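You operate a simulated robot arm through the tools that you are given. There is no shell and no other tool. Be economical: measure what you need, move in short steps, check, and stop when the job is done.

Carry out the task below with a simulated robot arm. There is one attempt and no reset: what you move stays moved.

Task
Open the mixer drawer, take the twine roll from the low bench and leave it in the inside of the mixer drawer, then shut the drawer. Put two of the cups from the low bench on the fourth shelf from the bottom of the grey rack. Put the ferrule box from the low bench on the clamp bench. Take the oil tin from the low bench and put it on the board under the assembly bench. Put the fibre packet marked "mixed" from the low bench on top of the grey taped carton there and the fibre packet marked "plant" on the front of the grey mat. Do these in any order. Set down upright: twine roll, cup, ferrule box, oil tin, fibre packet.
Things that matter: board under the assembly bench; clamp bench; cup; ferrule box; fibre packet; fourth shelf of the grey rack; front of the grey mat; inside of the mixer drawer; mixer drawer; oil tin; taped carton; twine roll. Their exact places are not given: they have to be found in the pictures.

Only the result counts: the job must be done as asked and must still hold three seconds after the hand-in. Knocking over, shifting, dropping, spilling or breaking anything else fails it.

Robot
A 7-joint arm with a two-finger gripper on a trunk, on a base that drives. Base frame: it is fixed to the floor where the robot stands at the start and does not move with it; the origin is under the middle of the robot, x ahead of it, y to its left, z up. Units: mm, rad, N and s.
With the tool pointing down near the work surface it reaches from about 100 to 700 mm from the robot's upright axis, wherever it stands. Its first joint turns from -2.897 to 2.897 rad. Places, roughly: board under the assembly bench [-3500, 1100, 200]; clamp bench [-3500, -100, 800]; cup [-2000, 1500, 750]; ferrule box [-1750, 1000, 750]; fibre packet [-1500, 1750, 750]; fourth shelf of the grey rack [-5400, 3400, 1200]; front of the grey mat (17x37 cm) [-2340, -1860, 860]; inside of the mixer drawer [600, 0, 600]; mixer drawer [500, 0, 700]; oil tin [-1750, 1500, 750]; taped carton [-2000, 2000, 750]; twine roll [-2000, 1250, 750]. Payload 1.71 kg.
The tool frame sits at the grasp point between the pads (the TCP): z along the fingers, y along the line on which they close. The tips reach 20 mm beyond it. The gripper opens to 96 mm. The gripper's body begins 113 mm behind the TCP.
Orientation is told as [roll, pitch, yaw] about the base's x, y, z axes, in that order, counted from this pose: with the fingers straight down and closing along the base's y, the tool's x points along the base's -x, its y along +y and its z along -z.

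Tools
- The arm moves only by the tool arm_command. Its argument "deltas" is a list of rows, each a list of 3 entries, a list of its own where there are three numbers: the turn, a rotation vector about the tool's x, y, z in rad, then the shift along the tool's x, y, z in mm, then the finger opening in mm, from 0 to 96. In form: [[[wx, wy, wz], [dx, dy, dz], jaw], ...]. A call has 1 to 10 rows; each row shifts and turns the commanded pose from where the row before left it, along the tool's axes as they then stand. A row lasts 0.2 s, in which the tool goes at most 50 mm and 0.15 rad; a call with a longer step from one row to the next is refused whole, and so is a gripper value outside its range. Where a pose cannot be reached the arm comes as near as it can. A force on the tool above 40 N (or 10 N above the force at the start of the call, whichever is more), or a blocked arm, ends the call early, and 0.2 s more pass. Each finger travels about 153 mm/s and halts on what it meets, pressing with about 29 N; the grip force reading is that of the motor and also rises with nothing between the fingers. The clock runs only during rows and for 0.2 s after the last one: add rows that do not move to give the fingers time. It gives the time, the measured TCP pose, the force on the tool (base axes), the opening and the grip force at its end, in the units of the frame above (readings bear some noise), with the torque about the TCP (base axes, N m) and any sound that the robot's microphone picked up.
- Cameras (640 x 400 px; columns grow to the right, rows downward): "scene" is now at [21, 125.1, 1674.6]; the picture's right is [-0.47, -0.88, 0.01], its down [-0.81, 0.42, -0.41] and it looks along [0.36, -0.20, -0.91] (base axes); focal length 270 px, centre (320, 200). "wrist" rides on the gripper at [66, 14, -145] in the tool frame; the picture's right is [-0.21, 0.98, 0.00], its down [-0.88, -0.18, -0.45] and it looks along [-0.44, -0.09, 0.90] (tool axes); focal length 275 px, centre (320, 200).
- snapshot(camera): a new picture of that camera. The clock stands still meanwhile.
- lift_body(by): slides the trunk up (or, below 0, down) by that many mm; the arm and the scene camera ride with it, the base frame stays. It gives what a move gives, with no picture.
- base_move(legs): drives the robot by 1 to 6 legs, each [ahead, turn to the left] in mm and rad, along the robot's own axes; the way and the turn of a leg run together, so that a leg with both is an arc; at most 1500 mm and 3.142 rad a leg. The arm and the cameras ride along, it lands a little off, and it stops where it bumps. It gives what a move gives.
- aim_head(pan, tilt): turns the head with the scene camera to pan (to the left, within 2.705 rad either way) and tilt (down, from -0.506 to 1.204), counted from straight ahead of the robot. It gives what a move gives.
- measure_at(camera, pixels): for up to 12 pixels [column, row] of the newest picture of that camera ("zoom" is the newest enlarged one), the place [x, y, z] in the base frame of the surface seen there, good to about 2 mm. The clock stands still meanwhile.
- enlarge(camera, box): a new picture of the part [left, top, right, bottom] of that camera's present view, enlarged. The clock stands still meanwhile.
- sign_off(): hands the job in; it is judged then, once.

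Keep the steps short. Do not move on a guess: measure, check each grasp and each placing, and mend mistakes. In all there are 322 turns and 198 pictures (those below and enlarged ones count). Leave the gripper open and the arm clear of the work at the hand-in unless told otherwise, and finish with a single line.

The tools are called after "Emit:" as a command line: name --argument value ..., lists and objects as JSON in quotes. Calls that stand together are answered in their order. arm_command: Moves the arm, as the interface text tells. Its arguments: {"type":"object","properties":{"deltas":{"type":"array"}},"required":["deltas"]} The other tools are called the same way: lift_body (by) slides the trunk up or down; base_move (legs) drives the base; aim_head (pan, tilt) turns the head that bears the scene camera; snapshot (camera) takes a picture; measure_at (camera, pixels) gives the place of the surface under pixels of a picture; enlarge (camera, box) takes an enlarged picture of a part of a camera's view; sign_off () hands the job in.

At the start:

```text
time_s: 0.0
eef_pos: [389.8, -176.8, 924.4]
ee_rot: [0.0, 0.002, 0.0]
wrist_force: [0.4, 0.8, 0.7]
wrist_torque: [-0.03, 0.02, -0.02]
finger_gap: 96.0
gripper_force: 0.1
trunk travel left (down, up): [-300.0, 86.0]
robot x, y, heading: [1.6, 0.7, -0.001]
head pan, tilt: [-0.485, 1.127]
```

scene: 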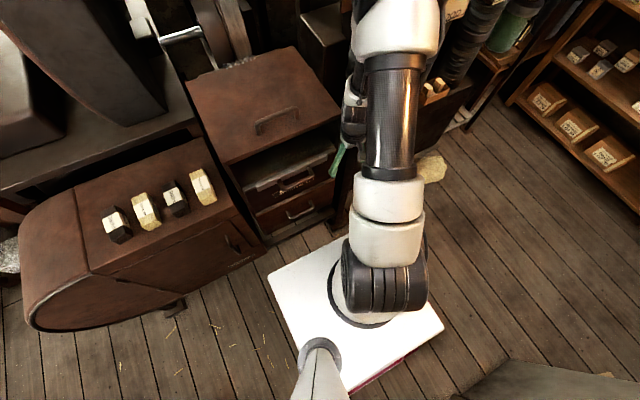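
wrist: 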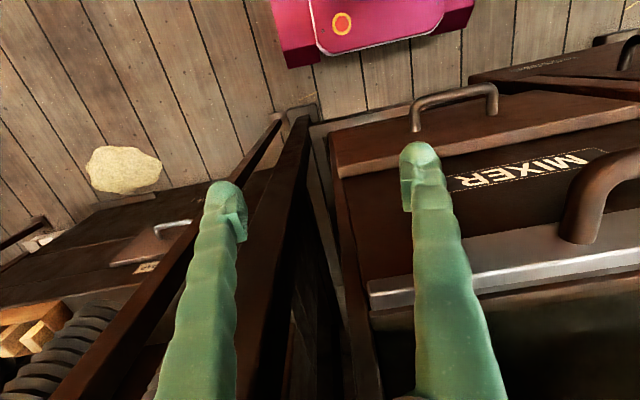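

I start by looking at the mixer drawer ahead of the robot.

Emit:
aim_head --pan 0.1 --tilt 0.9

Emit:
snapshot --camera "scene"

```text
time_s: 1.0
eef_pos: [376.4, -176.5, 929.6]
ee_rot: [-0.002, -0.012, 0.0]
wrist_force: [-0.1, 0.6, 0.8]
wrist_torque: [0.03, 0.01, 0.02]
finger_gap: 95.8
gripper_force: 0.1
trunk travel left (down, up): [-300.0, 86.0]
robot x, y, heading: [-0.1, -1.4, -0.002]
head pan, tilt: [0.099, 0.901]
```

```text
195 pictures are left
```

scene: 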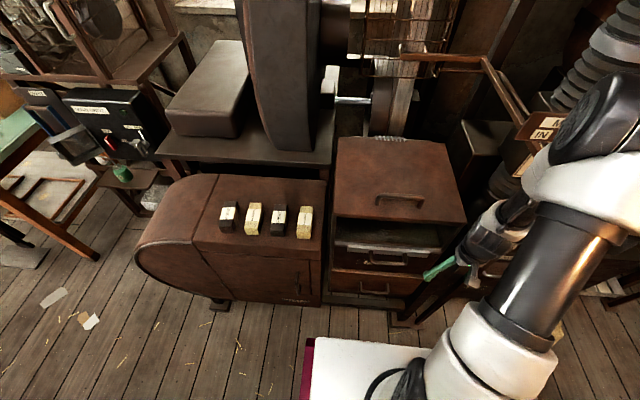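

I see a cabinet with a lid and two drawers around (390,260). I enlarge it.

Emit:
enlarge --camera "scene" --box '[310, 120, 480, 320]'

Emit:
measure_at --camera "scene" --pixels '[[400, 200], [340, 160], [430, 150], [388, 263], [372, 292], [345, 244], [345, 280], [436, 252], [360, 225], [388, 256]]'

```text
2.00 times, centred on (395, 220) of scene
```

zoom: 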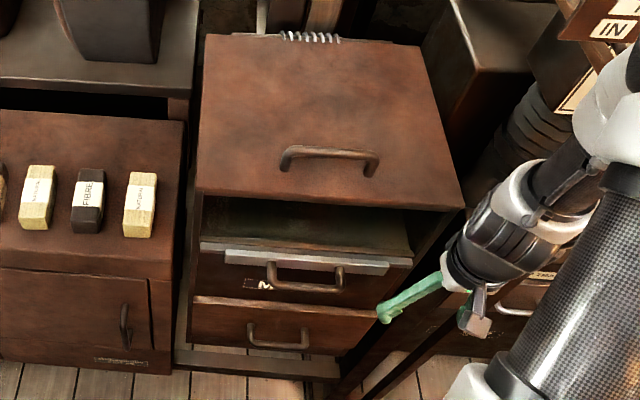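

```text
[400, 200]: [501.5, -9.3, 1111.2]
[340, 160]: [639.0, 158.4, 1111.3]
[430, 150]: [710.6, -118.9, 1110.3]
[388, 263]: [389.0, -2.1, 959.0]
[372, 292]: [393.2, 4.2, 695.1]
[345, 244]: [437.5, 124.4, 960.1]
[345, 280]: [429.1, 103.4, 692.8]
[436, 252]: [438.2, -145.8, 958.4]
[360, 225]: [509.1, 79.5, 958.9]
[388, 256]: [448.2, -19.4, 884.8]
```

The hint puts the drawer at z≈700 but the upper drawer's handle is at 959, the lower's at 695. I read the label with the wrist camera.

Emit:
enlarge --camera "wrist" --box '[320, 50, 640, 250]'

Emit:
snapshot --camera "wrist"

Emit:
measure_at --camera "wrist" --pixels '[[450, 94], [530, 170], [400, 140], [600, 190], [360, 180], [360, 210], [450, 280]]'

```text
2.00 times, centred on (480, 150) of wrist
```

zoom: 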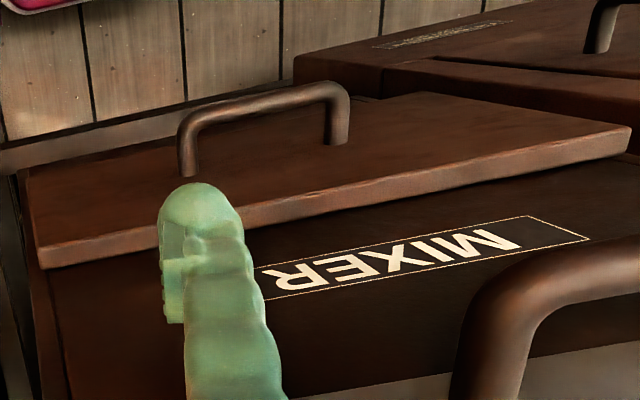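

```text
192 pictures are left
```

wrist: 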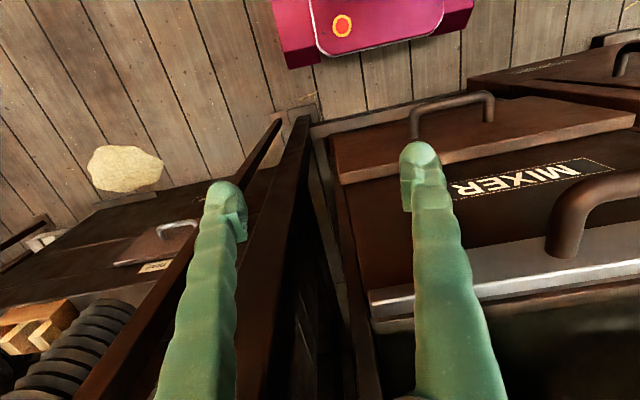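

```text
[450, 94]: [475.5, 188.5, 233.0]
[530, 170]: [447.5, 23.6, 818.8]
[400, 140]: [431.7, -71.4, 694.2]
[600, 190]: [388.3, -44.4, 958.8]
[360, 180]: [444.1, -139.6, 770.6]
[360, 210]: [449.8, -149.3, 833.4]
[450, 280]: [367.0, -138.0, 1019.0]
```

The MIXER label is at z≈819 on the upper, dark drawer front. I enlarge the upper drawer and measure handle and lid geometry.

Emit:
enlarge --camera "scene" --box '[325, 190, 485, 290]'

Emit:
measure_at --camera "zoom" --pixels '[[320, 285], [195, 298], [188, 265], [325, 235], [130, 80], [400, 130], [60, 225], [130, 235], [230, 330], [260, 390]]'

```text
4.00 times, centred on (405, 240) of scene
```

zoom: 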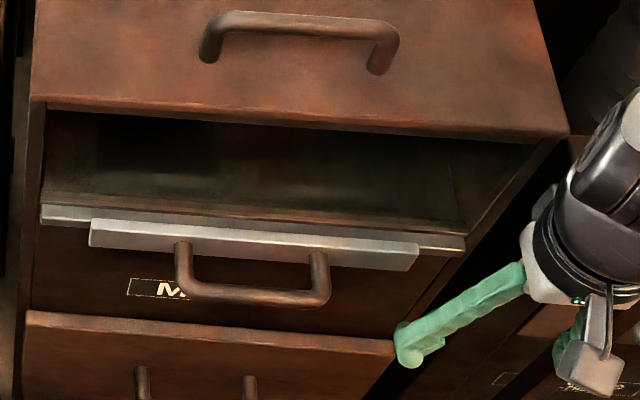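

```text
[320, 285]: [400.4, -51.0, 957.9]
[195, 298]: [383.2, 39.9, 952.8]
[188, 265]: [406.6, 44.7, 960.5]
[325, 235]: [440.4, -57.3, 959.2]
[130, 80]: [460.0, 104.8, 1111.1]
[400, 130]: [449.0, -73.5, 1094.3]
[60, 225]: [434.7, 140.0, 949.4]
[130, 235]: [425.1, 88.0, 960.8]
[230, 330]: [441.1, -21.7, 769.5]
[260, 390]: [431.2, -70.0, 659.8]
```

The silver-lipped handle piece sits over the MIXER panel; I want a frontal look, so first I survey behind the robot before backing.

Emit:
aim_head --pan 2.6 --tilt 0.5

Emit:
snapshot --camera "scene"

Emit:
aim_head --pan -2.6 --tilt 0.5

Emit:
snapshot --camera "scene"

Emit:
aim_head --pan 1.2 --tilt 0.5

Emit:
snapshot --camera "scene"

```text
time_s: 3.3
eef_pos: [375.9, -175.7, 929.7]
ee_rot: [-0.002, -0.014, 0.001]
wrist_force: [0.0, -0.7, -0.1]
wrist_torque: [0.0, 0.03, 0.0]
finger_gap: 96.1
gripper_force: 0.1
trunk travel left (down, up): [-300.0, 86.0]
robot x, y, heading: [-0.0, 4.4, -0.001]
head pan, tilt: [2.601, 0.499]
```

```text
190 pictures are left
```

scene: 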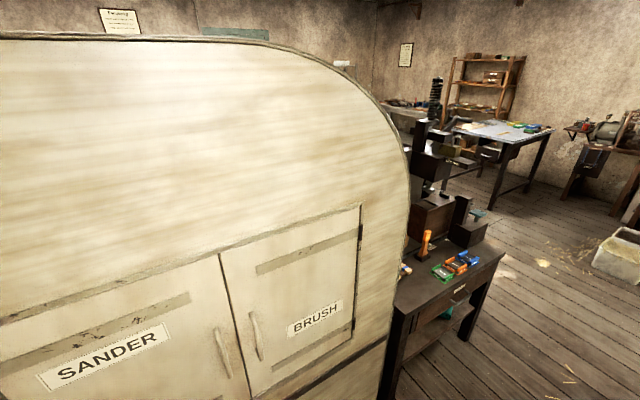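

```text
time_s: 7.3
eef_pos: [376.4, -175.5, 929.9]
ee_rot: [-0.002, -0.013, -0.001]
wrist_force: [-0.6, 0.1, -0.8]
wrist_torque: [0.0, -0.01, 0.01]
finger_gap: 95.8
gripper_force: 0.1
trunk travel left (down, up): [-300.0, 86.0]
robot x, y, heading: [-3.1, -0.8, -0.001]
head pan, tilt: [-2.601, 0.499]
```

```text
189 pictures are left
```

scene: 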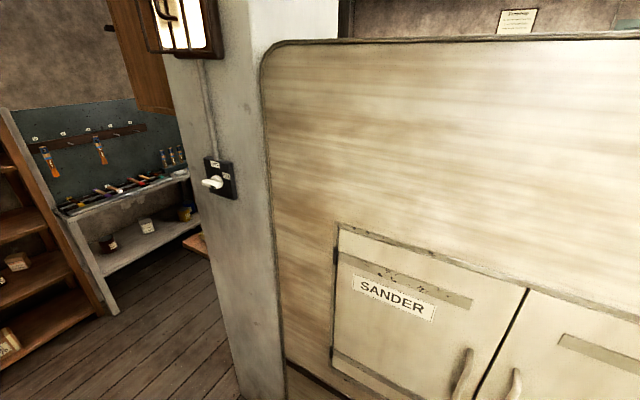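

```text
time_s: 10.5
eef_pos: [376.0, -174.9, 930.9]
ee_rot: [-0.001, -0.014, 0.0]
wrist_force: [-0.2, 0.0, -0.1]
wrist_torque: [0.03, -0.02, 0.02]
finger_gap: 96.1
gripper_force: 0.1
trunk travel left (down, up): [-300.0, 86.0]
robot x, y, heading: [1.2, -1.5, 0.002]
head pan, tilt: [1.201, 0.499]
```

```text
188 pictures are left
```

scene: 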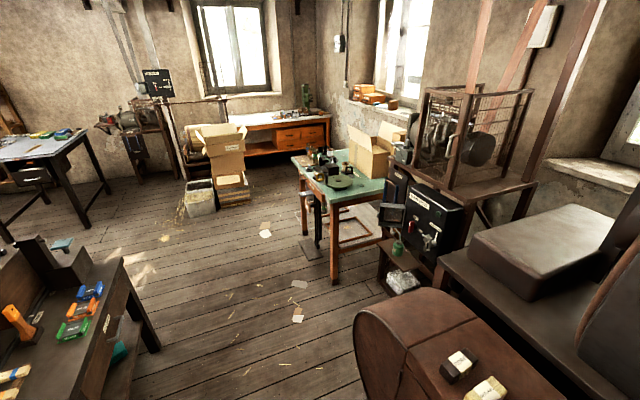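

A wall cabinet (SANDER/BRUSH) stands behind. I measure how far (needs the newest scene picture, so re-aim).

Emit:
aim_head --pan 2.4 --tilt 0.9

Emit:
snapshot --camera "scene"

Emit:
measure_at --camera "scene" --pixels '[[100, 100], [200, 150], [300, 100], [320, 300], [400, 200], [420, 330], [600, 200], [500, 100]]'

```text
time_s: 11.9
eef_pos: [376.8, -176.0, 929.3]
ee_rot: [-0.001, -0.013, 0.0]
wrist_force: [-0.2, 0.1, 0.7]
wrist_torque: [0.02, 0.01, 0.0]
finger_gap: 96.0
gripper_force: 0.0
trunk travel left (down, up): [-300.0, 86.0]
robot x, y, heading: [0.2, -4.4, 0.003]
head pan, tilt: [2.4, 0.901]
```

```text
187 pictures are left
```

scene: 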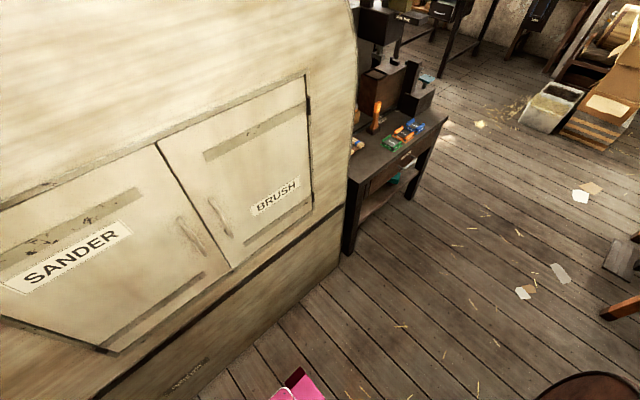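

```text
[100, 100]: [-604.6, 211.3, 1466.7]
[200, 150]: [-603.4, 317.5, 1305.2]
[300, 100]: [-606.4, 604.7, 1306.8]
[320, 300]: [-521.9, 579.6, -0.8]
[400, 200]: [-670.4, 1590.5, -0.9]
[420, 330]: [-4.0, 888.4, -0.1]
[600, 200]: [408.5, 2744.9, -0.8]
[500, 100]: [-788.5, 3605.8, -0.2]
```

The wall behind is at x≈-605. I back up 220 mm and look at the drawer front.

Emit:
base_move --legs '[[-220, 0]]'

Emit:
aim_head --pan 0.0 --tilt 0.75

Emit:
snapshot --camera "scene"

Emit:
snapshot --camera "wrist"

```text
time_s: 13.6
eef_pos: [161.8, -176.4, 927.9]
ee_rot: [-0.003, -0.007, 0.0]
wrist_force: [-0.8, -0.1, -0.1]
wrist_torque: [-0.01, -0.04, -0.02]
finger_gap: 95.7
gripper_force: 0.0
trunk travel left (down, up): [-300.0, 86.0]
robot x, y, heading: [-221.0, -0.0, -0.001]
head pan, tilt: [2.4, 0.901]
```

```text
time_s: 15.8
eef_pos: [149.2, -176.1, 932.2]
ee_rot: [-0.002, -0.018, 0.0]
wrist_force: [0.0, 0.7, -0.4]
wrist_torque: [-0.02, 0.0, 0.01]
finger_gap: 95.9
gripper_force: 0.0
trunk travel left (down, up): [-300.0, 86.0]
robot x, y, heading: [-224.3, -1.6, -0.001]
head pan, tilt: [0.0, 0.75]
```

```text
186 pictures are left
```

scene: 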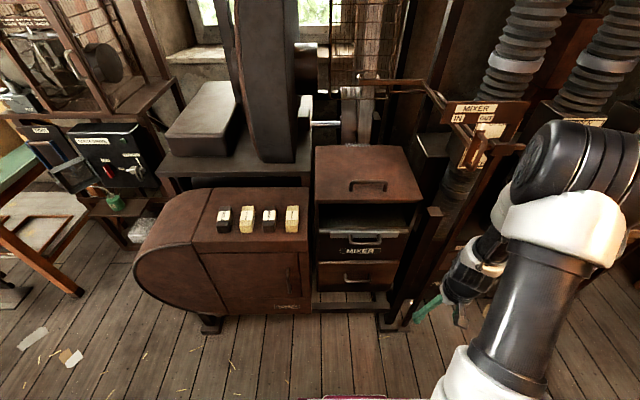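

```text
185 pictures are left
```

wrist: 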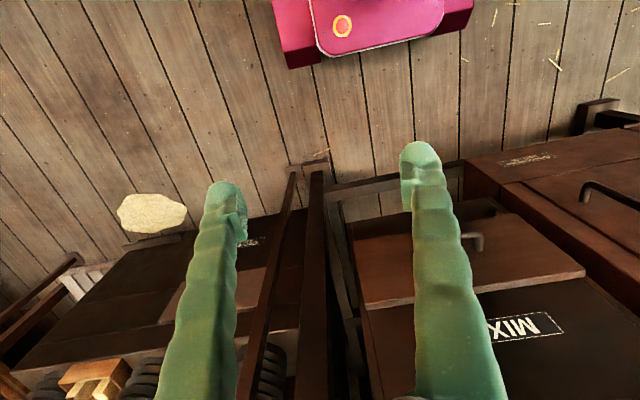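

Emit:
enlarge --camera "scene" --box '[305, 180, 435, 310]'

Emit:
measure_at --camera "zoom" --pixels '[[320, 200], [310, 225], [310, 265], [310, 300], [310, 320], [310, 350], [150, 180], [150, 230], [150, 330], [420, 230], [480, 230], [260, 130]]'

```text
3.08 times, centred on (370, 245) of scene
```

zoom: 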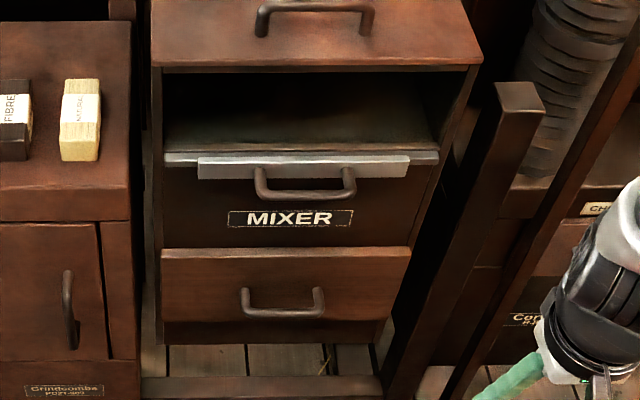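

```text
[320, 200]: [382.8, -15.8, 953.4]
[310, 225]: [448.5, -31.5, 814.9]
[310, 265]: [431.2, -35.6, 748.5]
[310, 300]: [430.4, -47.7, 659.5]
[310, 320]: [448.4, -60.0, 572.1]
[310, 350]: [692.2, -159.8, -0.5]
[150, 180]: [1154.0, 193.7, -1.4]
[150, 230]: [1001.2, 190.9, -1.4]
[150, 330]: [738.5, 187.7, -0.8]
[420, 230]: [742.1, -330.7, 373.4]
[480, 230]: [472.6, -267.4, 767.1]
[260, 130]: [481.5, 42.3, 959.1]
```

The lower drawer front (z≈600–770, handle z≈695), under the MIXER plate, matches the given place. I now check the base's size by looking down at it, and measure the lower handle.

Emit:
measure_at --camera "zoom" --pixels '[[283, 313], [245, 300], [320, 300], [260, 313], [300, 313], [180, 255], [400, 255], [190, 315], [370, 315]]'

Emit:
aim_head --pan 0.7 --tilt 1.2

Emit:
snapshot --camera "scene"

```text
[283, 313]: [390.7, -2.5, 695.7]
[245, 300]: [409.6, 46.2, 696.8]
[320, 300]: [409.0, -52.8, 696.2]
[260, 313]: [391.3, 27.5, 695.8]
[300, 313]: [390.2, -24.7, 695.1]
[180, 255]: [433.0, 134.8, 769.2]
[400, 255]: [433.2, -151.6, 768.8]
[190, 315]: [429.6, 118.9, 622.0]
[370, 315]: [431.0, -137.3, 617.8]
```

```text
time_s: 16.9
eef_pos: [149.1, -176.8, 933.2]
ee_rot: [-0.002, -0.018, -0.001]
wrist_force: [0.7, 0.4, 0.3]
wrist_torque: [0.02, -0.01, 0.0]
finger_gap: 95.8
gripper_force: 0.0
trunk travel left (down, up): [-300.0, 86.0]
robot x, y, heading: [-222.7, 2.0, -0.006]
head pan, tilt: [0.7, 1.201]
```

```text
183 pictures are left
```

scene: 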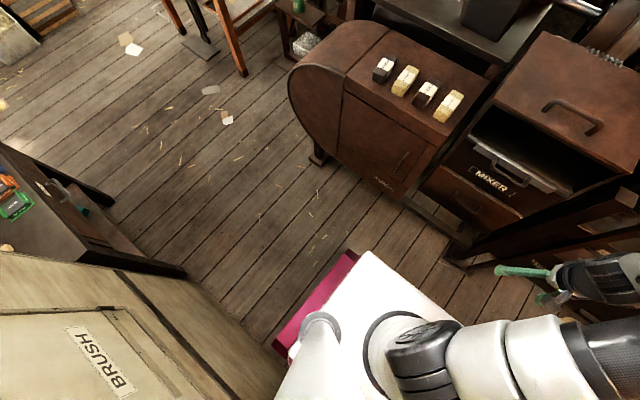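

I measure the base corners (pink, (348,252), (275,345)) and the bench edges.

Emit:
measure_at --camera "scene" --pixels '[[349, 254], [276, 344], [372, 254], [452, 313], [310, 300], [290, 360], [185, 268], [268, 345], [10, 160], [105, 200], [60, 230]]'

```text
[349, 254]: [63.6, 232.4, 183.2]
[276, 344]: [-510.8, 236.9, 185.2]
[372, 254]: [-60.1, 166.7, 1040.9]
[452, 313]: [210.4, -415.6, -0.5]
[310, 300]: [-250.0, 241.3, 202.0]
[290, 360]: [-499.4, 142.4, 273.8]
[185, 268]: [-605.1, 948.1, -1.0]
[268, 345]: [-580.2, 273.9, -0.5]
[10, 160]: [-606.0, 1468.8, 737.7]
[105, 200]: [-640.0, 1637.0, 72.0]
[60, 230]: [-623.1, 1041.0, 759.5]
```

Base is ±288 × ±240 mm with a torso about ±165. I'll work the drawer side-on, heading +y, so I needn't turn with the drawer open: forward 100, turn left 90°.

Emit:
base_move --legs '[[100, 0], [0, 1.571]]'

Emit:
aim_head --pan -1.4 --tilt 0.9

Emit:
snapshot --camera "scene"

```text
time_s: 22.6
eef_pos: [65.8, 366.5, 933.1]
ee_rot: [-0.002, -0.019, 1.544]
wrist_force: [-0.2, -0.2, 0.2]
wrist_torque: [-0.02, -0.01, 0.02]
finger_gap: 95.9
gripper_force: 0.1
trunk travel left (down, up): [-300.0, 86.0]
robot x, y, heading: [-113.3, 2.3, 1.546]
head pan, tilt: [0.7, 1.201]
```

```text
time_s: 24.6
eef_pos: [64.3, 351.9, 938.7]
ee_rot: [-0.003, -0.036, 1.544]
wrist_force: [0.5, -0.1, 0.4]
wrist_torque: [-0.03, -0.02, 0.02]
finger_gap: 96.1
gripper_force: 0.1
trunk travel left (down, up): [-300.0, 86.0]
robot x, y, heading: [-114.6, -0.7, 1.546]
head pan, tilt: [-1.4, 0.901]
```

```text
182 pictures are left
```

scene: 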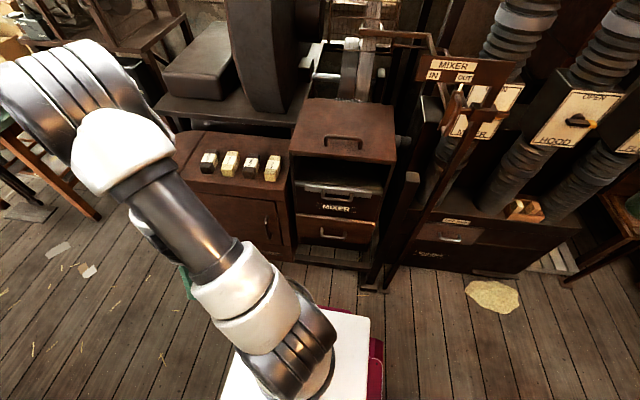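

Now I swing the arm to the drawer side at height 930, moving the tool from (64,352) toward (200,0).

Emit:
arm_command --deltas '[[[0, 0, -0.027], [44, -17, 0], 96], [[0, 0, 0], [44, -17, 0], 96], [[0, 0, 0], [44, -17, 0], 96], [[0, 0, 0], [44, -17, 0], 96], [[0, 0, 0], [44, -17, 0], 40], [[0, 0, 0], [44, -17, 0], 40], [[0, 0, 0], [44, -17, 0], 40], [[0, 0, 0], [44, -17, 0], 40]]'

Emit:
lift_body --by -150

```text
time_s: 26.4
eef_pos: [208.5, 1.6, 925.4]
ee_rot: [-0.003, -0.039, 1.572]
wrist_force: [-0.1, -0.3, 1.0]
wrist_torque: [0.01, 0.02, -0.01]
finger_gap: 39.9
gripper_force: 0.1
out of reach, approached as far as the arm can: row 4, 5
trunk travel left (down, up): [-300.0, 86.0]
robot x, y, heading: [-115.8, 0.2, 1.543]
head pan, tilt: [-1.4, 0.901]
```

```text
time_s: 28.1
eef_pos: [208.1, 6.3, 774.5]
ee_rot: [-0.006, -0.032, 1.572]
wrist_force: [0.2, 0.7, 0.2]
wrist_torque: [-0.03, -0.01, -0.02]
finger_gap: 40.2
gripper_force: 0.1
trunk travel left (down, up): [-150.0, 236.0]
robot x, y, heading: [-113.5, 1.4, 1.545]
head pan, tilt: [-1.4, 0.901]
```

I move 90 mm toward the drawer, then tilt the fingers 60° toward it.

Emit:
arm_command --deltas '[[[0, 0, 0], [5, -45, 0], 40], [[0, 0, 0], [0, -45, 0], 40], [[0.15, 0, 0], [0, 0, 0], 40], [[0.15, 0, 0], [0, 0, 0], 40], [[0.15, 0, 0], [0, 0, 0], 40], [[0.15, 0, 0], [0, 0, 0], 40], [[0.15, 0, 0], [0, 0, 0], 40], [[0.15, 0, 0], [0, 0, 0], 40], [[0.147, 0, 0], [0, 0, 0], 40]]'

Emit:
snapshot --camera "scene"

Emit:
snapshot --camera "wrist"

```text
time_s: 30.1
eef_pos: [335.3, -2.3, 760.1]
ee_rot: [-1.052, -0.032, 1.572]
wrist_force: [-0.7, 1.0, 0.2]
wrist_torque: [-0.05, 0.0, -0.05]
finger_gap: 39.9
gripper_force: 0.0
out of reach, approached as far as the arm can: row 6, 7, 8
trunk travel left (down, up): [-150.0, 236.0]
robot x, y, heading: [-115.5, -1.9, 1.543]
head pan, tilt: [-1.4, 0.901]
```

```text
181 pictures are left
```

scene: 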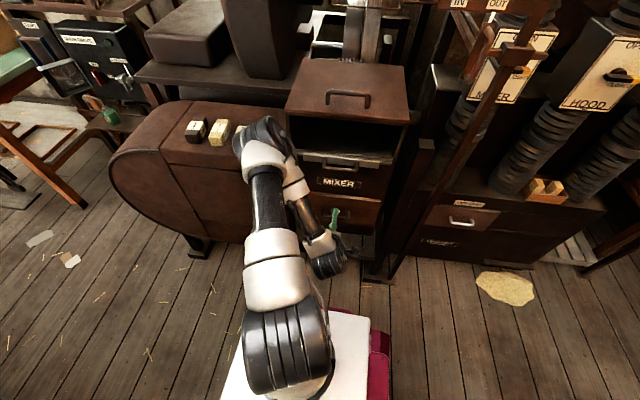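

```text
180 pictures are left
```

wrist: 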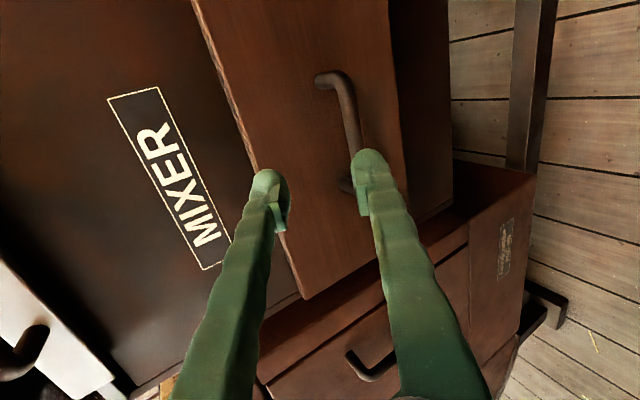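

The fingers point at the drawer with the handle between and ahead. I align: tool y +28, z +38.

Emit:
arm_command --deltas '[[[0, 0, 0], [0, 28, 0], 40], [[0, 0, 0], [0, 0, 20], 40], [[0, 0, 0], [0, 0, 18], 40], [[0, 0, 0], [0, 0, 0], 40]]'

Emit:
snapshot --camera "wrist"

```text
time_s: 31.1
eef_pos: [355.7, -3.2, 716.0]
ee_rot: [-1.049, -0.037, 1.57]
wrist_force: [0.7, 0.2, 0.7]
wrist_torque: [-0.03, -0.03, 0.03]
finger_gap: 39.8
gripper_force: 0.1
trunk travel left (down, up): [-150.0, 236.0]
robot x, y, heading: [-110.0, 2.5, 1.547]
head pan, tilt: [-1.4, 0.901]
```

```text
179 pictures are left
```

wrist: 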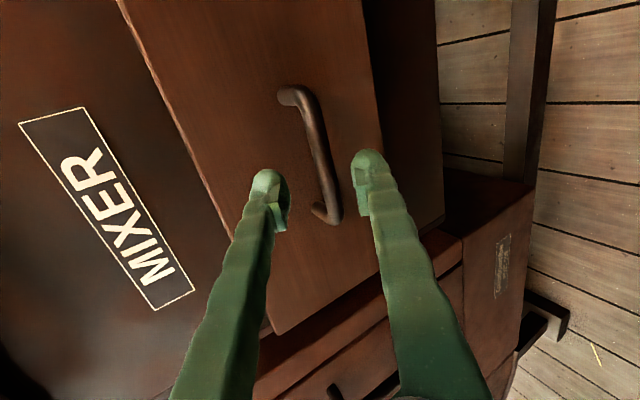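

The bar lies between the fingers. I advance 38 mm and close.

Emit:
arm_command --deltas '[[[0, 0, 0], [0, 0, 19], 40], [[0, 0, 0], [0, 0, 18], 40], [[0, 0, 0], [0, 0, 0], 40], [[0, 0, 0], [0, 0, 0], 0], [[0, 0, 0], [0, 0, 0], 0]]'

Emit:
snapshot --camera "wrist"

```text
time_s: 32.3
eef_pos: [386.6, -3.8, 695.5]
ee_rot: [-1.044, -0.034, 1.57]
wrist_force: [-3.7, -1.3, -13.8]
wrist_torque: [-0.46, 0.16, 0.21]
finger_gap: 13.2
gripper_force: 34.8
trunk travel left (down, up): [-150.0, 236.0]
robot x, y, heading: [-117.0, -0.8, 1.547]
head pan, tilt: [-1.4, 0.901]
```

```text
178 pictures are left
```

wrist: 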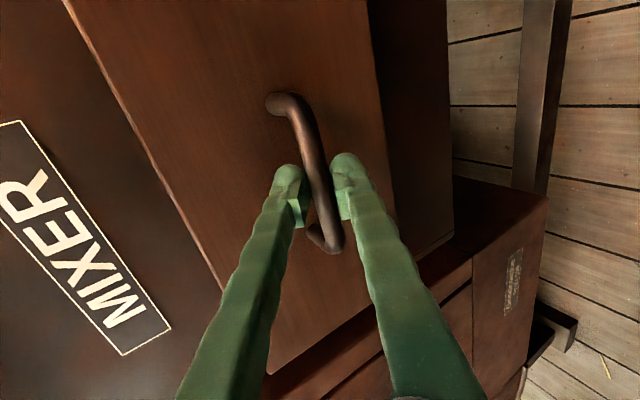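

Gripped (13 mm). I pull in -x by 100 mm.

Emit:
arm_command --deltas '[[[0, 0, 0], [0, 5, -8.7], 0], [[0, 0, 0], [0, 10, -17.3], 0], [[0, 0, 0], [0, 10, -17.3], 0], [[0, 0, 0], [0, 10, -17.3], 0], [[0, 0, 0], [0, 10, -17.3], 0], [[0, 0, 0], [0, 5, -8.7], 0]]'

Emit:
snapshot --camera "scene"

```text
time_s: 33.7
eef_pos: [285.2, -3.4, 696.1]
ee_rot: [-1.044, -0.034, 1.568]
wrist_force: [0.4, -9.3, -33.2]
wrist_torque: [-0.55, 0.27, -0.05]
finger_gap: 13.3
gripper_force: 35.0
trunk travel left (down, up): [-150.0, 236.0]
robot x, y, heading: [-110.8, 0.4, 1.547]
head pan, tilt: [-1.4, 0.901]
```

```text
177 pictures are left
```

scene: 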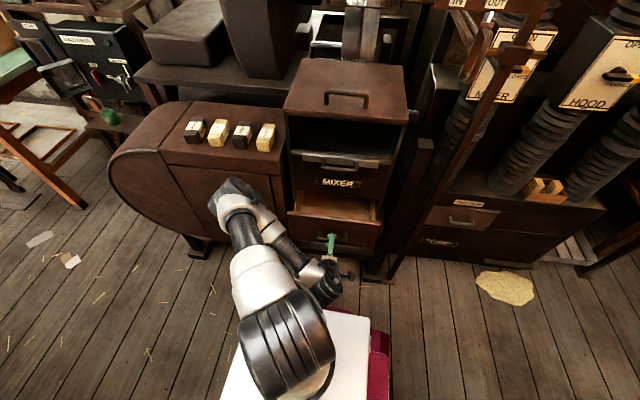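

The drawer is opening (100 mm). To pull further without the hand hitting the torso, I release, back off, and regrip with fingers pointing down.

Emit:
arm_command --deltas '[[[0, 0, 0], [0, 2, 1], 40], [[0, 0, 0], [0, 0, 0], 40], [[0, 0, 0], [0, 0, -30], 40], [[0, 0, 0], [0, -20, -20], 40], [[-0.15, 0, 0], [0, -20, 0], 40], [[-0.15, 0, 0], [0, -20, 0], 40], [[-0.15, 0, 0], [0, -20, 0], 40], [[-0.15, 0, 0], [0, 0, 0], 40], [[-0.15, 0, 0], [0, 0, 0], 40], [[-0.15, 0, 0], [0, 0, 0], 40]]'

Emit:
snapshot --camera "wrist"

Emit:
enlarge --camera "scene" --box '[240, 100, 440, 300]'

```text
time_s: 35.9
eef_pos: [321.4, -12.3, 736.8]
ee_rot: [-0.151, -0.035, 1.572]
wrist_force: [-0.5, -0.5, 0.1]
wrist_torque: [0.0, 0.01, -0.02]
finger_gap: 39.7
gripper_force: 0.0
out of reach, approached as far as the arm can: row 3, 4, 5
trunk travel left (down, up): [-150.0, 236.0]
robot x, y, heading: [-113.5, 0.6, 1.547]
head pan, tilt: [-1.4, 0.901]
```

```text
176 pictures are left
```

wrist: 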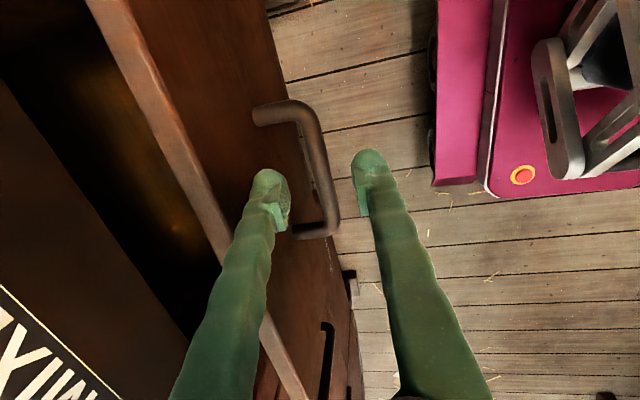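

```text
2.00 times, centred on (340, 200) of scene
```

zoom: 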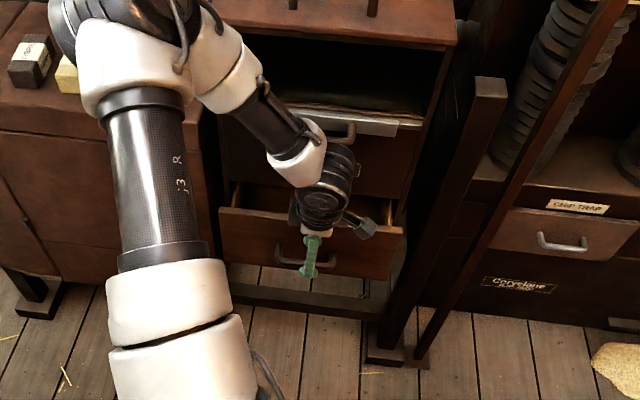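

I measure the handle's and the panel's present positions in the wrist view.

Emit:
measure_at --camera "wrist" --pixels '[[318, 170], [312, 140], [328, 205], [265, 113], [150, 100], [180, 130], [275, 210]]'

```text
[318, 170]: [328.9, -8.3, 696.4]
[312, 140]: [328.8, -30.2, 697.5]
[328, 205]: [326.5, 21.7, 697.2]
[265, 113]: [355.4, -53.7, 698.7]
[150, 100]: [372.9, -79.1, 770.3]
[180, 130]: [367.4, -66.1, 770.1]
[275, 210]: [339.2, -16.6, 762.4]
```

The bar is at x≈329 now (it slipped back a bit). I straighten the tool, centre over it, and descend 38 mm, then close.

Emit:
arm_command --deltas '[[[-0.15, 0, 0], [0, -7, -10], 40], [[0, 0, 0], [-5, 0, 0], 40], [[0, 0, 0], [0, 0, 25], 40], [[0, 0, 0], [0, 0, 23], 40], [[0, 0, 0], [0, 0, 0], 40]]'

Emit:
snapshot --camera "wrist"

```text
time_s: 37.1
eef_pos: [327.2, -5.4, 700.7]
ee_rot: [0.001, -0.034, 1.572]
wrist_force: [-0.3, 0.5, -0.3]
wrist_torque: [-0.01, -0.02, -0.01]
finger_gap: 40.2
gripper_force: 0.1
trunk travel left (down, up): [-150.0, 236.0]
robot x, y, heading: [-118.2, -1.3, 1.548]
head pan, tilt: [-1.4, 0.901]
```

```text
174 pictures are left
```

wrist: 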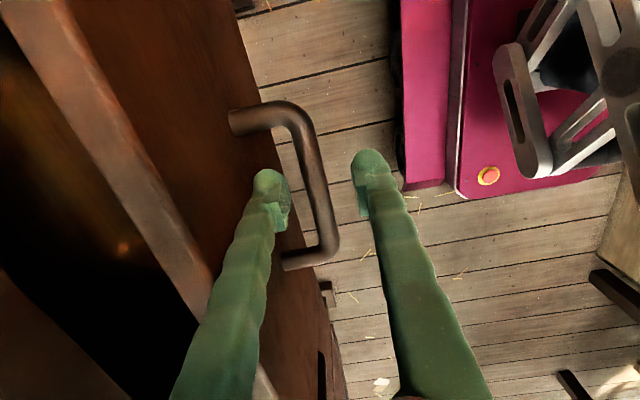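

Close, then pull 160 mm.

Emit:
arm_command --deltas '[[[0, 0, 0], [0, 0, 2], 0], [[0, 0, 0], [0, 0, 0], 0], [[0, 0, 0], [0, 10, 0], 0], [[0, 0, 0], [0, 25, 0], 0], [[0, 0, 0], [0, 25, 0], 0], [[0, 0, 0], [0, 25, 0], 0], [[0, 0, 0], [0, 25, 0], 0], [[0, 0, 0], [0, 25, 0], 0], [[0, 0, 0], [0, 25, 0], 0]]'

Emit:
snapshot --camera "scene"

```text
time_s: 39.1
eef_pos: [167.3, -8.6, 698.2]
ee_rot: [-0.001, -0.036, 1.572]
wrist_force: [-0.4, -15.3, -8.8]
wrist_torque: [-0.85, -0.01, 0.37]
finger_gap: 11.6
gripper_force: 34.9
trunk travel left (down, up): [-150.0, 236.0]
robot x, y, heading: [-114.5, 1.9, 1.54]
head pan, tilt: [-1.4, 0.901]
```

```text
173 pictures are left
```

scene: 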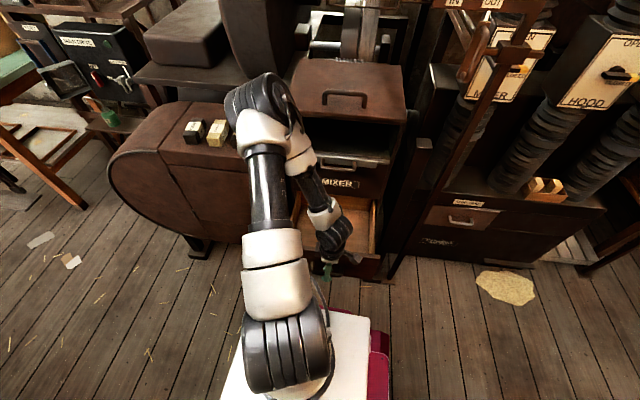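

Open by about 220 mm; enough. I release and rise straight up.

Emit:
arm_command --deltas '[[[0, 0, 0], [0, 0, 0], 40], [[0, 0, 0], [0, 0, 0], 40], [[0, 0, 0], [0, 0, -30], 40], [[0, 0, 0], [0, 0, -50], 40], [[0, 0, 0], [0, 0, -50], 40], [[0, 0, 0], [0, 0, -50], 40], [[0, 0, 0], [0, 0, 0], 40]]'

Emit:
snapshot --camera "wrist"

```text
time_s: 40.7
eef_pos: [171.6, -6.2, 879.3]
ee_rot: [-0.001, -0.029, 1.572]
wrist_force: [-0.7, -0.3, 0.2]
wrist_torque: [-0.05, -0.03, 0.01]
finger_gap: 39.8
gripper_force: 0.0
out of reach, approached as far as the arm can: row 4
trunk travel left (down, up): [-150.0, 236.0]
robot x, y, heading: [-111.1, 4.4, 1.547]
head pan, tilt: [-1.4, 0.901]
```

```text
172 pictures are left
```

wrist: 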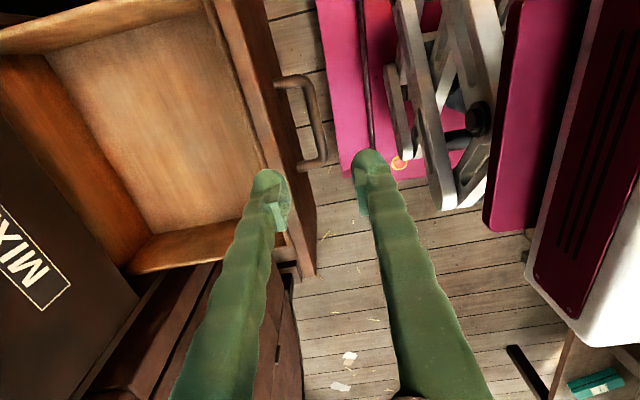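

Drawer empty inside and open. I measure its interior.

Emit:
measure_at --camera "wrist" --pixels '[[150, 130], [190, 215], [60, 75], [100, 200], [230, 130], [215, 30], [170, 265], [315, 120]]'

```text
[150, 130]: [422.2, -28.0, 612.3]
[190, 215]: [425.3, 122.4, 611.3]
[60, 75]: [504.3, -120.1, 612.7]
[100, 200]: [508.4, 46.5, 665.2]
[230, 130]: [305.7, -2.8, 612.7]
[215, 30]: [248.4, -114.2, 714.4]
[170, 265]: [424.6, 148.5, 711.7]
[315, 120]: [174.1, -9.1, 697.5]
```

I raise the trunk again and swing the arm back to the front of the robot.

Emit:
lift_body --by 150

Emit:
arm_command --deltas '[[[0, 0, 0], [-45, 8, 0], 60], [[0, 0, 0], [-45, 8, 0], 60], [[0, 0, 0], [-45, 8, 0], 60], [[0, 0, 0], [-45, 8, 0], 60], [[0, 0, 0], [-45, 8, 0], 60], [[0, 0, 0], [-45, 8, 0], 60], [[0, 0, 0], [-45, 8, 0], 60], [[0, 0, 0], [-45, 8, 0], 60]]'

Emit:
aim_head --pan 0.5 --tilt 0.6

Emit:
snapshot --camera "scene"

```text
time_s: 42.5
eef_pos: [171.1, -11.2, 1028.4]
ee_rot: [0.001, -0.034, 1.571]
wrist_force: [0.3, -0.3, -0.9]
wrist_torque: [0.01, -0.01, -0.03]
finger_gap: 40.0
gripper_force: 0.1
trunk travel left (down, up): [-300.0, 86.0]
robot x, y, heading: [-112.6, -1.4, 1.543]
head pan, tilt: [-1.4, 0.901]
```

```text
time_s: 44.3
eef_pos: [114.9, 351.6, 1042.1]
ee_rot: [0.002, -0.035, 1.572]
wrist_force: [0.5, 0.5, 0.0]
wrist_torque: [-0.01, 0.01, 0.0]
finger_gap: 60.1
gripper_force: 0.0
out of reach, approached as far as the arm can: row 1
trunk travel left (down, up): [-300.0, 86.0]
robot x, y, heading: [-114.4, -0.3, 1.543]
head pan, tilt: [-1.4, 0.901]
```

```text
time_s: 46.1
eef_pos: [114.2, 349.4, 1041.7]
ee_rot: [0.0, -0.035, 1.571]
wrist_force: [-0.9, 0.4, 0.1]
wrist_torque: [-0.01, 0.0, 0.01]
finger_gap: 60.1
gripper_force: 0.1
trunk travel left (down, up): [-300.0, 86.0]
robot x, y, heading: [-115.7, -2.4, 1.545]
head pan, tilt: [0.499, 0.6]
```

```text
171 pictures are left
```

scene: 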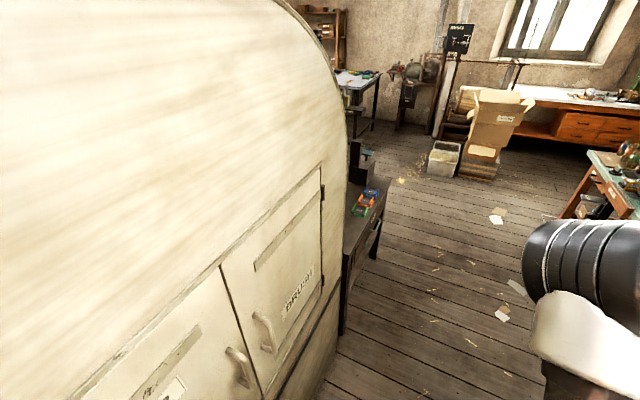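

The way ahead is clear. I drive 1400 mm forward (+y), and look left and behind-left for the low bench.

Emit:
base_move --legs '[[1400, 0.026]]'

Emit:
aim_head --pan 1.4 --tilt 0.5

Emit:
snapshot --camera "scene"

```text
time_s: 53.6
eef_pos: [114.1, 1763.1, 1042.0]
ee_rot: [0.001, -0.035, 1.608]
wrist_force: [0.3, 0.3, 0.7]
wrist_torque: [0.0, 0.0, -0.01]
finger_gap: 59.7
gripper_force: 0.1
trunk travel left (down, up): [-300.0, 86.0]
robot x, y, heading: [-102.6, 1405.4, 1.577]
head pan, tilt: [0.499, 0.6]
```

```text
time_s: 54.8
eef_pos: [112.7, 1747.2, 1047.7]
ee_rot: [0.001, -0.051, 1.606]
wrist_force: [0.0, 0.2, -0.1]
wrist_torque: [-0.01, 0.0, -0.01]
finger_gap: 59.9
gripper_force: 0.2
trunk travel left (down, up): [-300.0, 86.0]
robot x, y, heading: [-105.5, 1406.8, 1.576]
head pan, tilt: [1.4, 0.499]
```

```text
170 pictures are left
```

scene: 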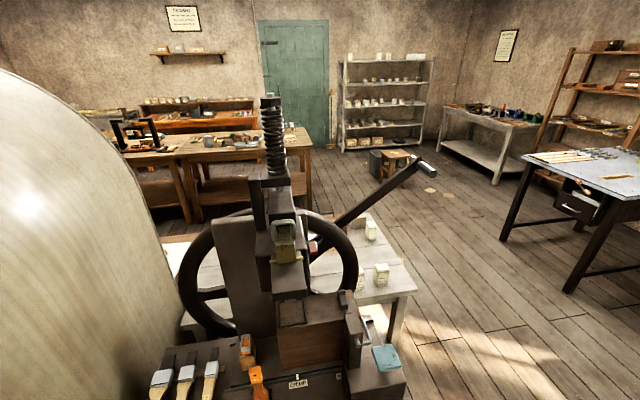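

I see the low bench behind the press, the grey rack (385,100), wooden benches. I measure.

Emit:
measure_at --camera "scene" --pixels '[[400, 285], [370, 230], [382, 275], [410, 300], [385, 105], [385, 125], [225, 155], [135, 160], [400, 395], [560, 290], [345, 320], [500, 300]]'

Emit:
enlarge --camera "scene" --box '[330, 40, 440, 170]'

Emit:
enlarge --camera "scene" --box '[90, 80, 330, 240]'

```text
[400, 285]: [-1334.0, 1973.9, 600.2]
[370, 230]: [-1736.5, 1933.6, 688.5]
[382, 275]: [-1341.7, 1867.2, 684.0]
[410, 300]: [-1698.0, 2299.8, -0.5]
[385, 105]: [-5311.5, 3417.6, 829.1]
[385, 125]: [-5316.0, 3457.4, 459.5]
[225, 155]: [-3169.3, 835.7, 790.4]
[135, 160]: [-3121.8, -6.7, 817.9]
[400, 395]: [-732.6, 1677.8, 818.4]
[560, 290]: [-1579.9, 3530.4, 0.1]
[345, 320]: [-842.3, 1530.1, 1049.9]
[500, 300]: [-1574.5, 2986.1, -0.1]
```

```text
3.08 times, centred on (385, 105) of scene
```

zoom: 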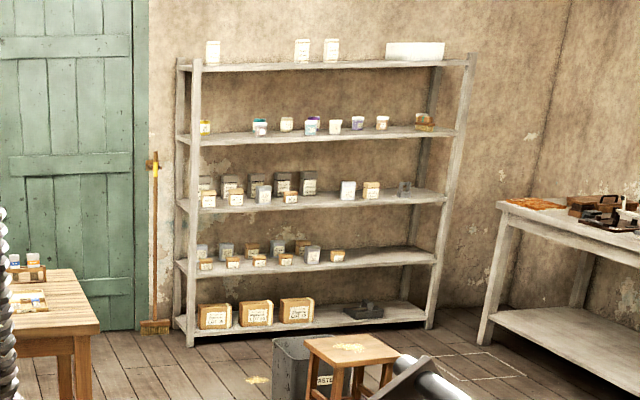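

```text
2.50 times, centred on (210, 160) of scene
```

zoom: 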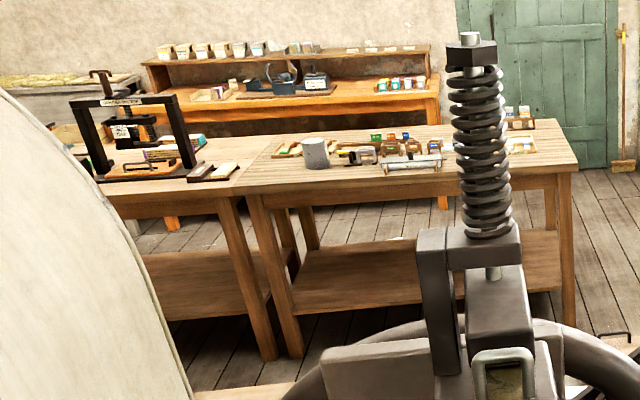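

Fourth rack shelf (z≈1200) holds cups already. I drive forward 1000, turn left, forward 500 to see the low bench.

Emit:
base_move --legs '[[1000, 0], [0, 1.565], [400, 0]]'

Emit:
aim_head --pan 0.5 --tilt 0.6

Emit:
snapshot --camera "scene"

```text
time_s: 67.2
eef_pos: [-839.8, 2667.6, 1045.7]
ee_rot: [0.0, -0.048, 3.141]
wrist_force: [0.4, 0.3, 0.4]
wrist_torque: [0.03, -0.05, 0.02]
finger_gap: 60.0
gripper_force: 0.0
trunk travel left (down, up): [-300.0, 86.0]
robot x, y, heading: [-508.7, 2440.0, 3.112]
head pan, tilt: [1.4, 0.499]
```

```text
time_s: 68.4
eef_pos: [-823.8, 2665.5, 1051.1]
ee_rot: [0.004, -0.065, 3.139]
wrist_force: [-0.4, 0.3, 0.1]
wrist_torque: [0.02, -0.01, -0.01]
finger_gap: 59.9
gripper_force: 0.1
trunk travel left (down, up): [-300.0, 86.0]
robot x, y, heading: [-506.2, 2435.2, 3.111]
head pan, tilt: [0.499, 0.6]
```

```text
167 pictures are left
```

scene: 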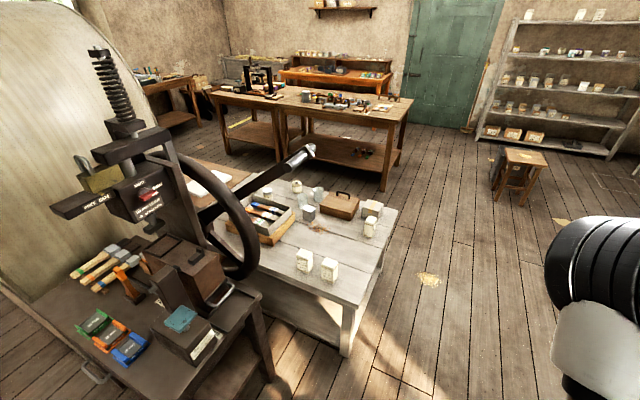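

I enlarge the low bench.

Emit:
enlarge --camera "scene" --box '[180, 150, 400, 290]'

Emit:
measure_at --camera "scene" --pixels '[[343, 310], [395, 207], [300, 195], [370, 230], [340, 200], [307, 212], [297, 187], [200, 170], [267, 210], [318, 195], [365, 160], [300, 175]]'

```text
2.86 times, centred on (290, 220) of scene
```

zoom: 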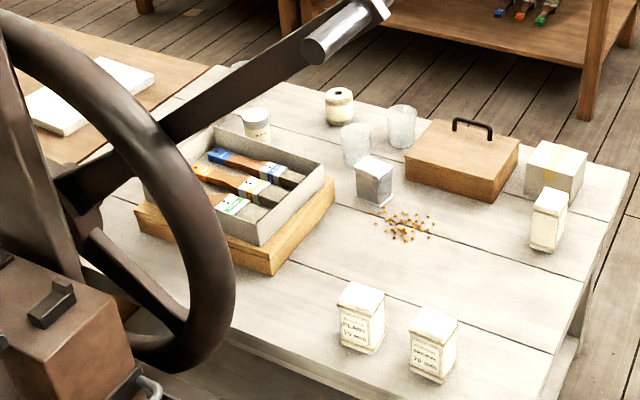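

```text
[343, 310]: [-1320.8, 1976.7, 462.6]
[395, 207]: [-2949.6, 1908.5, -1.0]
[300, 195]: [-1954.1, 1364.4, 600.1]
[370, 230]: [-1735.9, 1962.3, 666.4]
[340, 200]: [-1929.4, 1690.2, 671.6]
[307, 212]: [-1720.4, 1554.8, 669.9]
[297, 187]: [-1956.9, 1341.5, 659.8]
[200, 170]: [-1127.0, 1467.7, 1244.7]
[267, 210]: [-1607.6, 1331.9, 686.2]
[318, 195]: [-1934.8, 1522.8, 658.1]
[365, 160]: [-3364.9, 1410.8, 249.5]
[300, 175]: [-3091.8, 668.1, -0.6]
```

I measure bench corners and items in the enlarged view.

Emit:
measure_at --camera "zoom" --pixels '[[625, 178], [215, 70], [340, 92], [402, 110], [355, 130], [374, 162], [257, 115], [548, 195], [360, 292], [434, 320], [558, 155], [238, 66]]'

Emit:
enlarge --camera "scene" --box '[280, 235, 350, 295]'

```text
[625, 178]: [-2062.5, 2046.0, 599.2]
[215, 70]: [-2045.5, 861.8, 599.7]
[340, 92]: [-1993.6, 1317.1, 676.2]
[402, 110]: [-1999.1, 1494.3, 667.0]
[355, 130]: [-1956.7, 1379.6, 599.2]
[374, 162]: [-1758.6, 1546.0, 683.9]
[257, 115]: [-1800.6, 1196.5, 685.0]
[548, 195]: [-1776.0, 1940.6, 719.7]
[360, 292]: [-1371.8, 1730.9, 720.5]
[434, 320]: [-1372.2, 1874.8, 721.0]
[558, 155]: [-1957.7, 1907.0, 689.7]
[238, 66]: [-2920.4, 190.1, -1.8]
```

```text
6.67 times, centred on (315, 265) of scene
```

zoom: 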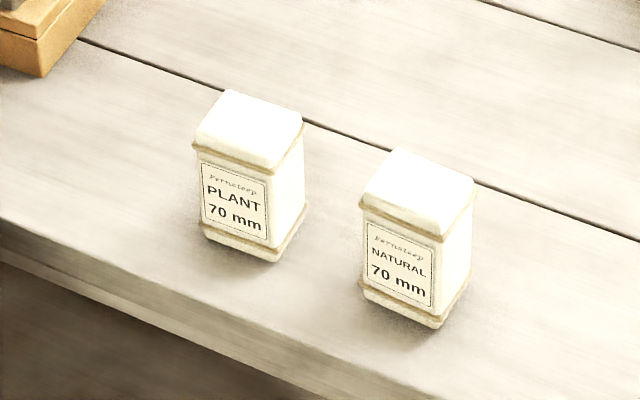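

PLANT is at (-1372,1731), NATURAL at (-1372,1875). The third packet (-1776,1941) is presumably MIXED; to check. I drive alongside the +y edge of the bench (edge y≈2050), heading -x at y≈2330.

Emit:
base_move --legs '[[0, 0.15], [900, 0], [0, -0.12], [330, 0]]'

Emit:
aim_head --pan 1.5 --tilt 0.85

Emit:
snapshot --camera "scene"

```text
time_s: 76.7
eef_pos: [-2054.1, 2549.7, 1052.6]
ee_rot: [0.002, -0.068, -3.108]
wrist_force: [1.0, 0.6, 0.2]
wrist_torque: [-0.02, 0.0, 0.0]
finger_gap: 60.1
gripper_force: 0.0
trunk travel left (down, up): [-300.0, 86.0]
robot x, y, heading: [-1733.1, 2331.1, -3.138]
head pan, tilt: [0.499, 0.6]
```

```text
time_s: 77.9
eef_pos: [-2046.0, 2550.4, 1055.7]
ee_rot: [0.002, -0.074, -3.108]
wrist_force: [0.8, 0.3, -1.4]
wrist_torque: [-0.01, 0.02, 0.01]
finger_gap: 59.8
gripper_force: 0.0
trunk travel left (down, up): [-300.0, 86.0]
robot x, y, heading: [-1727.3, 2329.4, -3.134]
head pan, tilt: [1.499, 0.85]
```

```text
164 pictures are left
```

scene: 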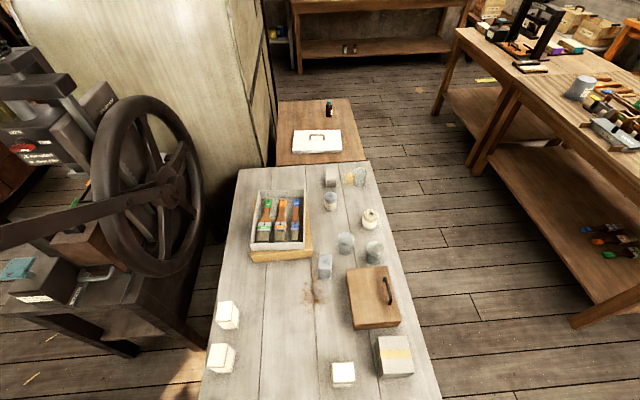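

Emit:
enlarge --camera "scene" --box '[230, 155, 430, 280]'

Emit:
measure_at --camera "zoom" --pixels '[[323, 65], [330, 145], [420, 63], [445, 195], [365, 275], [463, 295], [300, 345], [320, 180], [390, 70], [200, 310], [475, 360]]'

Emit:
enlarge --camera "scene" --box '[300, 320, 430, 400]'

Emit:
measure_at --camera "zoom" --pixels '[[160, 215], [265, 210], [165, 305], [265, 305], [212, 250], [385, 100], [545, 90], [410, 240], [560, 225], [470, 165]]'

```text
3.20 times, centred on (330, 218) of scene
```

zoom: 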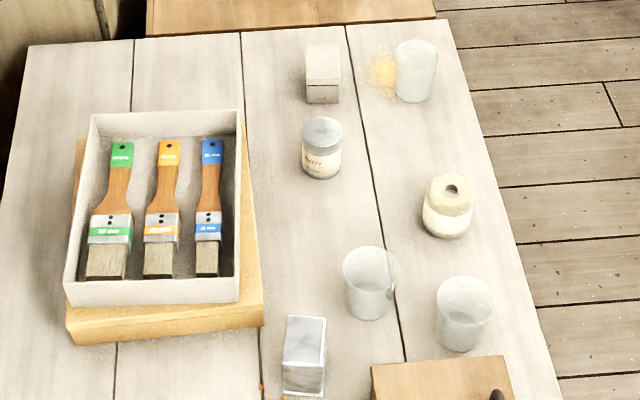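

```text
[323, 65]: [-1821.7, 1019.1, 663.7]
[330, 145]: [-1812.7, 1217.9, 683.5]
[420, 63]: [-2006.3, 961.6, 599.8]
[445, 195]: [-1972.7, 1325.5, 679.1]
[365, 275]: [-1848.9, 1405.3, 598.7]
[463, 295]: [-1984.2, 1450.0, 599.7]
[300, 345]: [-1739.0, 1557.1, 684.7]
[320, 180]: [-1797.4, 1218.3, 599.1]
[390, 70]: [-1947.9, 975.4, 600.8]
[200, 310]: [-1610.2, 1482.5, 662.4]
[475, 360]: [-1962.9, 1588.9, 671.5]
```

```text
4.92 times, centred on (365, 360) of scene
```

zoom: 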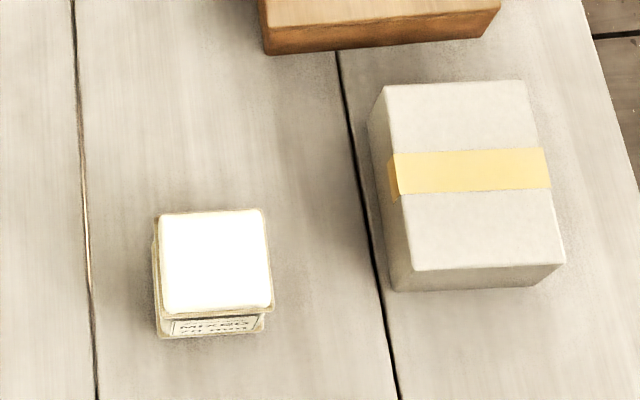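

```text
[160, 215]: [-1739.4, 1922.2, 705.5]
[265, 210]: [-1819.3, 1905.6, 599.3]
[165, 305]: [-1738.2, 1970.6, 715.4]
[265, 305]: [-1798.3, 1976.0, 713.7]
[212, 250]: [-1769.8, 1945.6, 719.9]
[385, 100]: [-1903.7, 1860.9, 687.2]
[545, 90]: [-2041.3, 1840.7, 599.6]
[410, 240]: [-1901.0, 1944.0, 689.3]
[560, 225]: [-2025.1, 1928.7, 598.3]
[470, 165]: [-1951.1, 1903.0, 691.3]
```

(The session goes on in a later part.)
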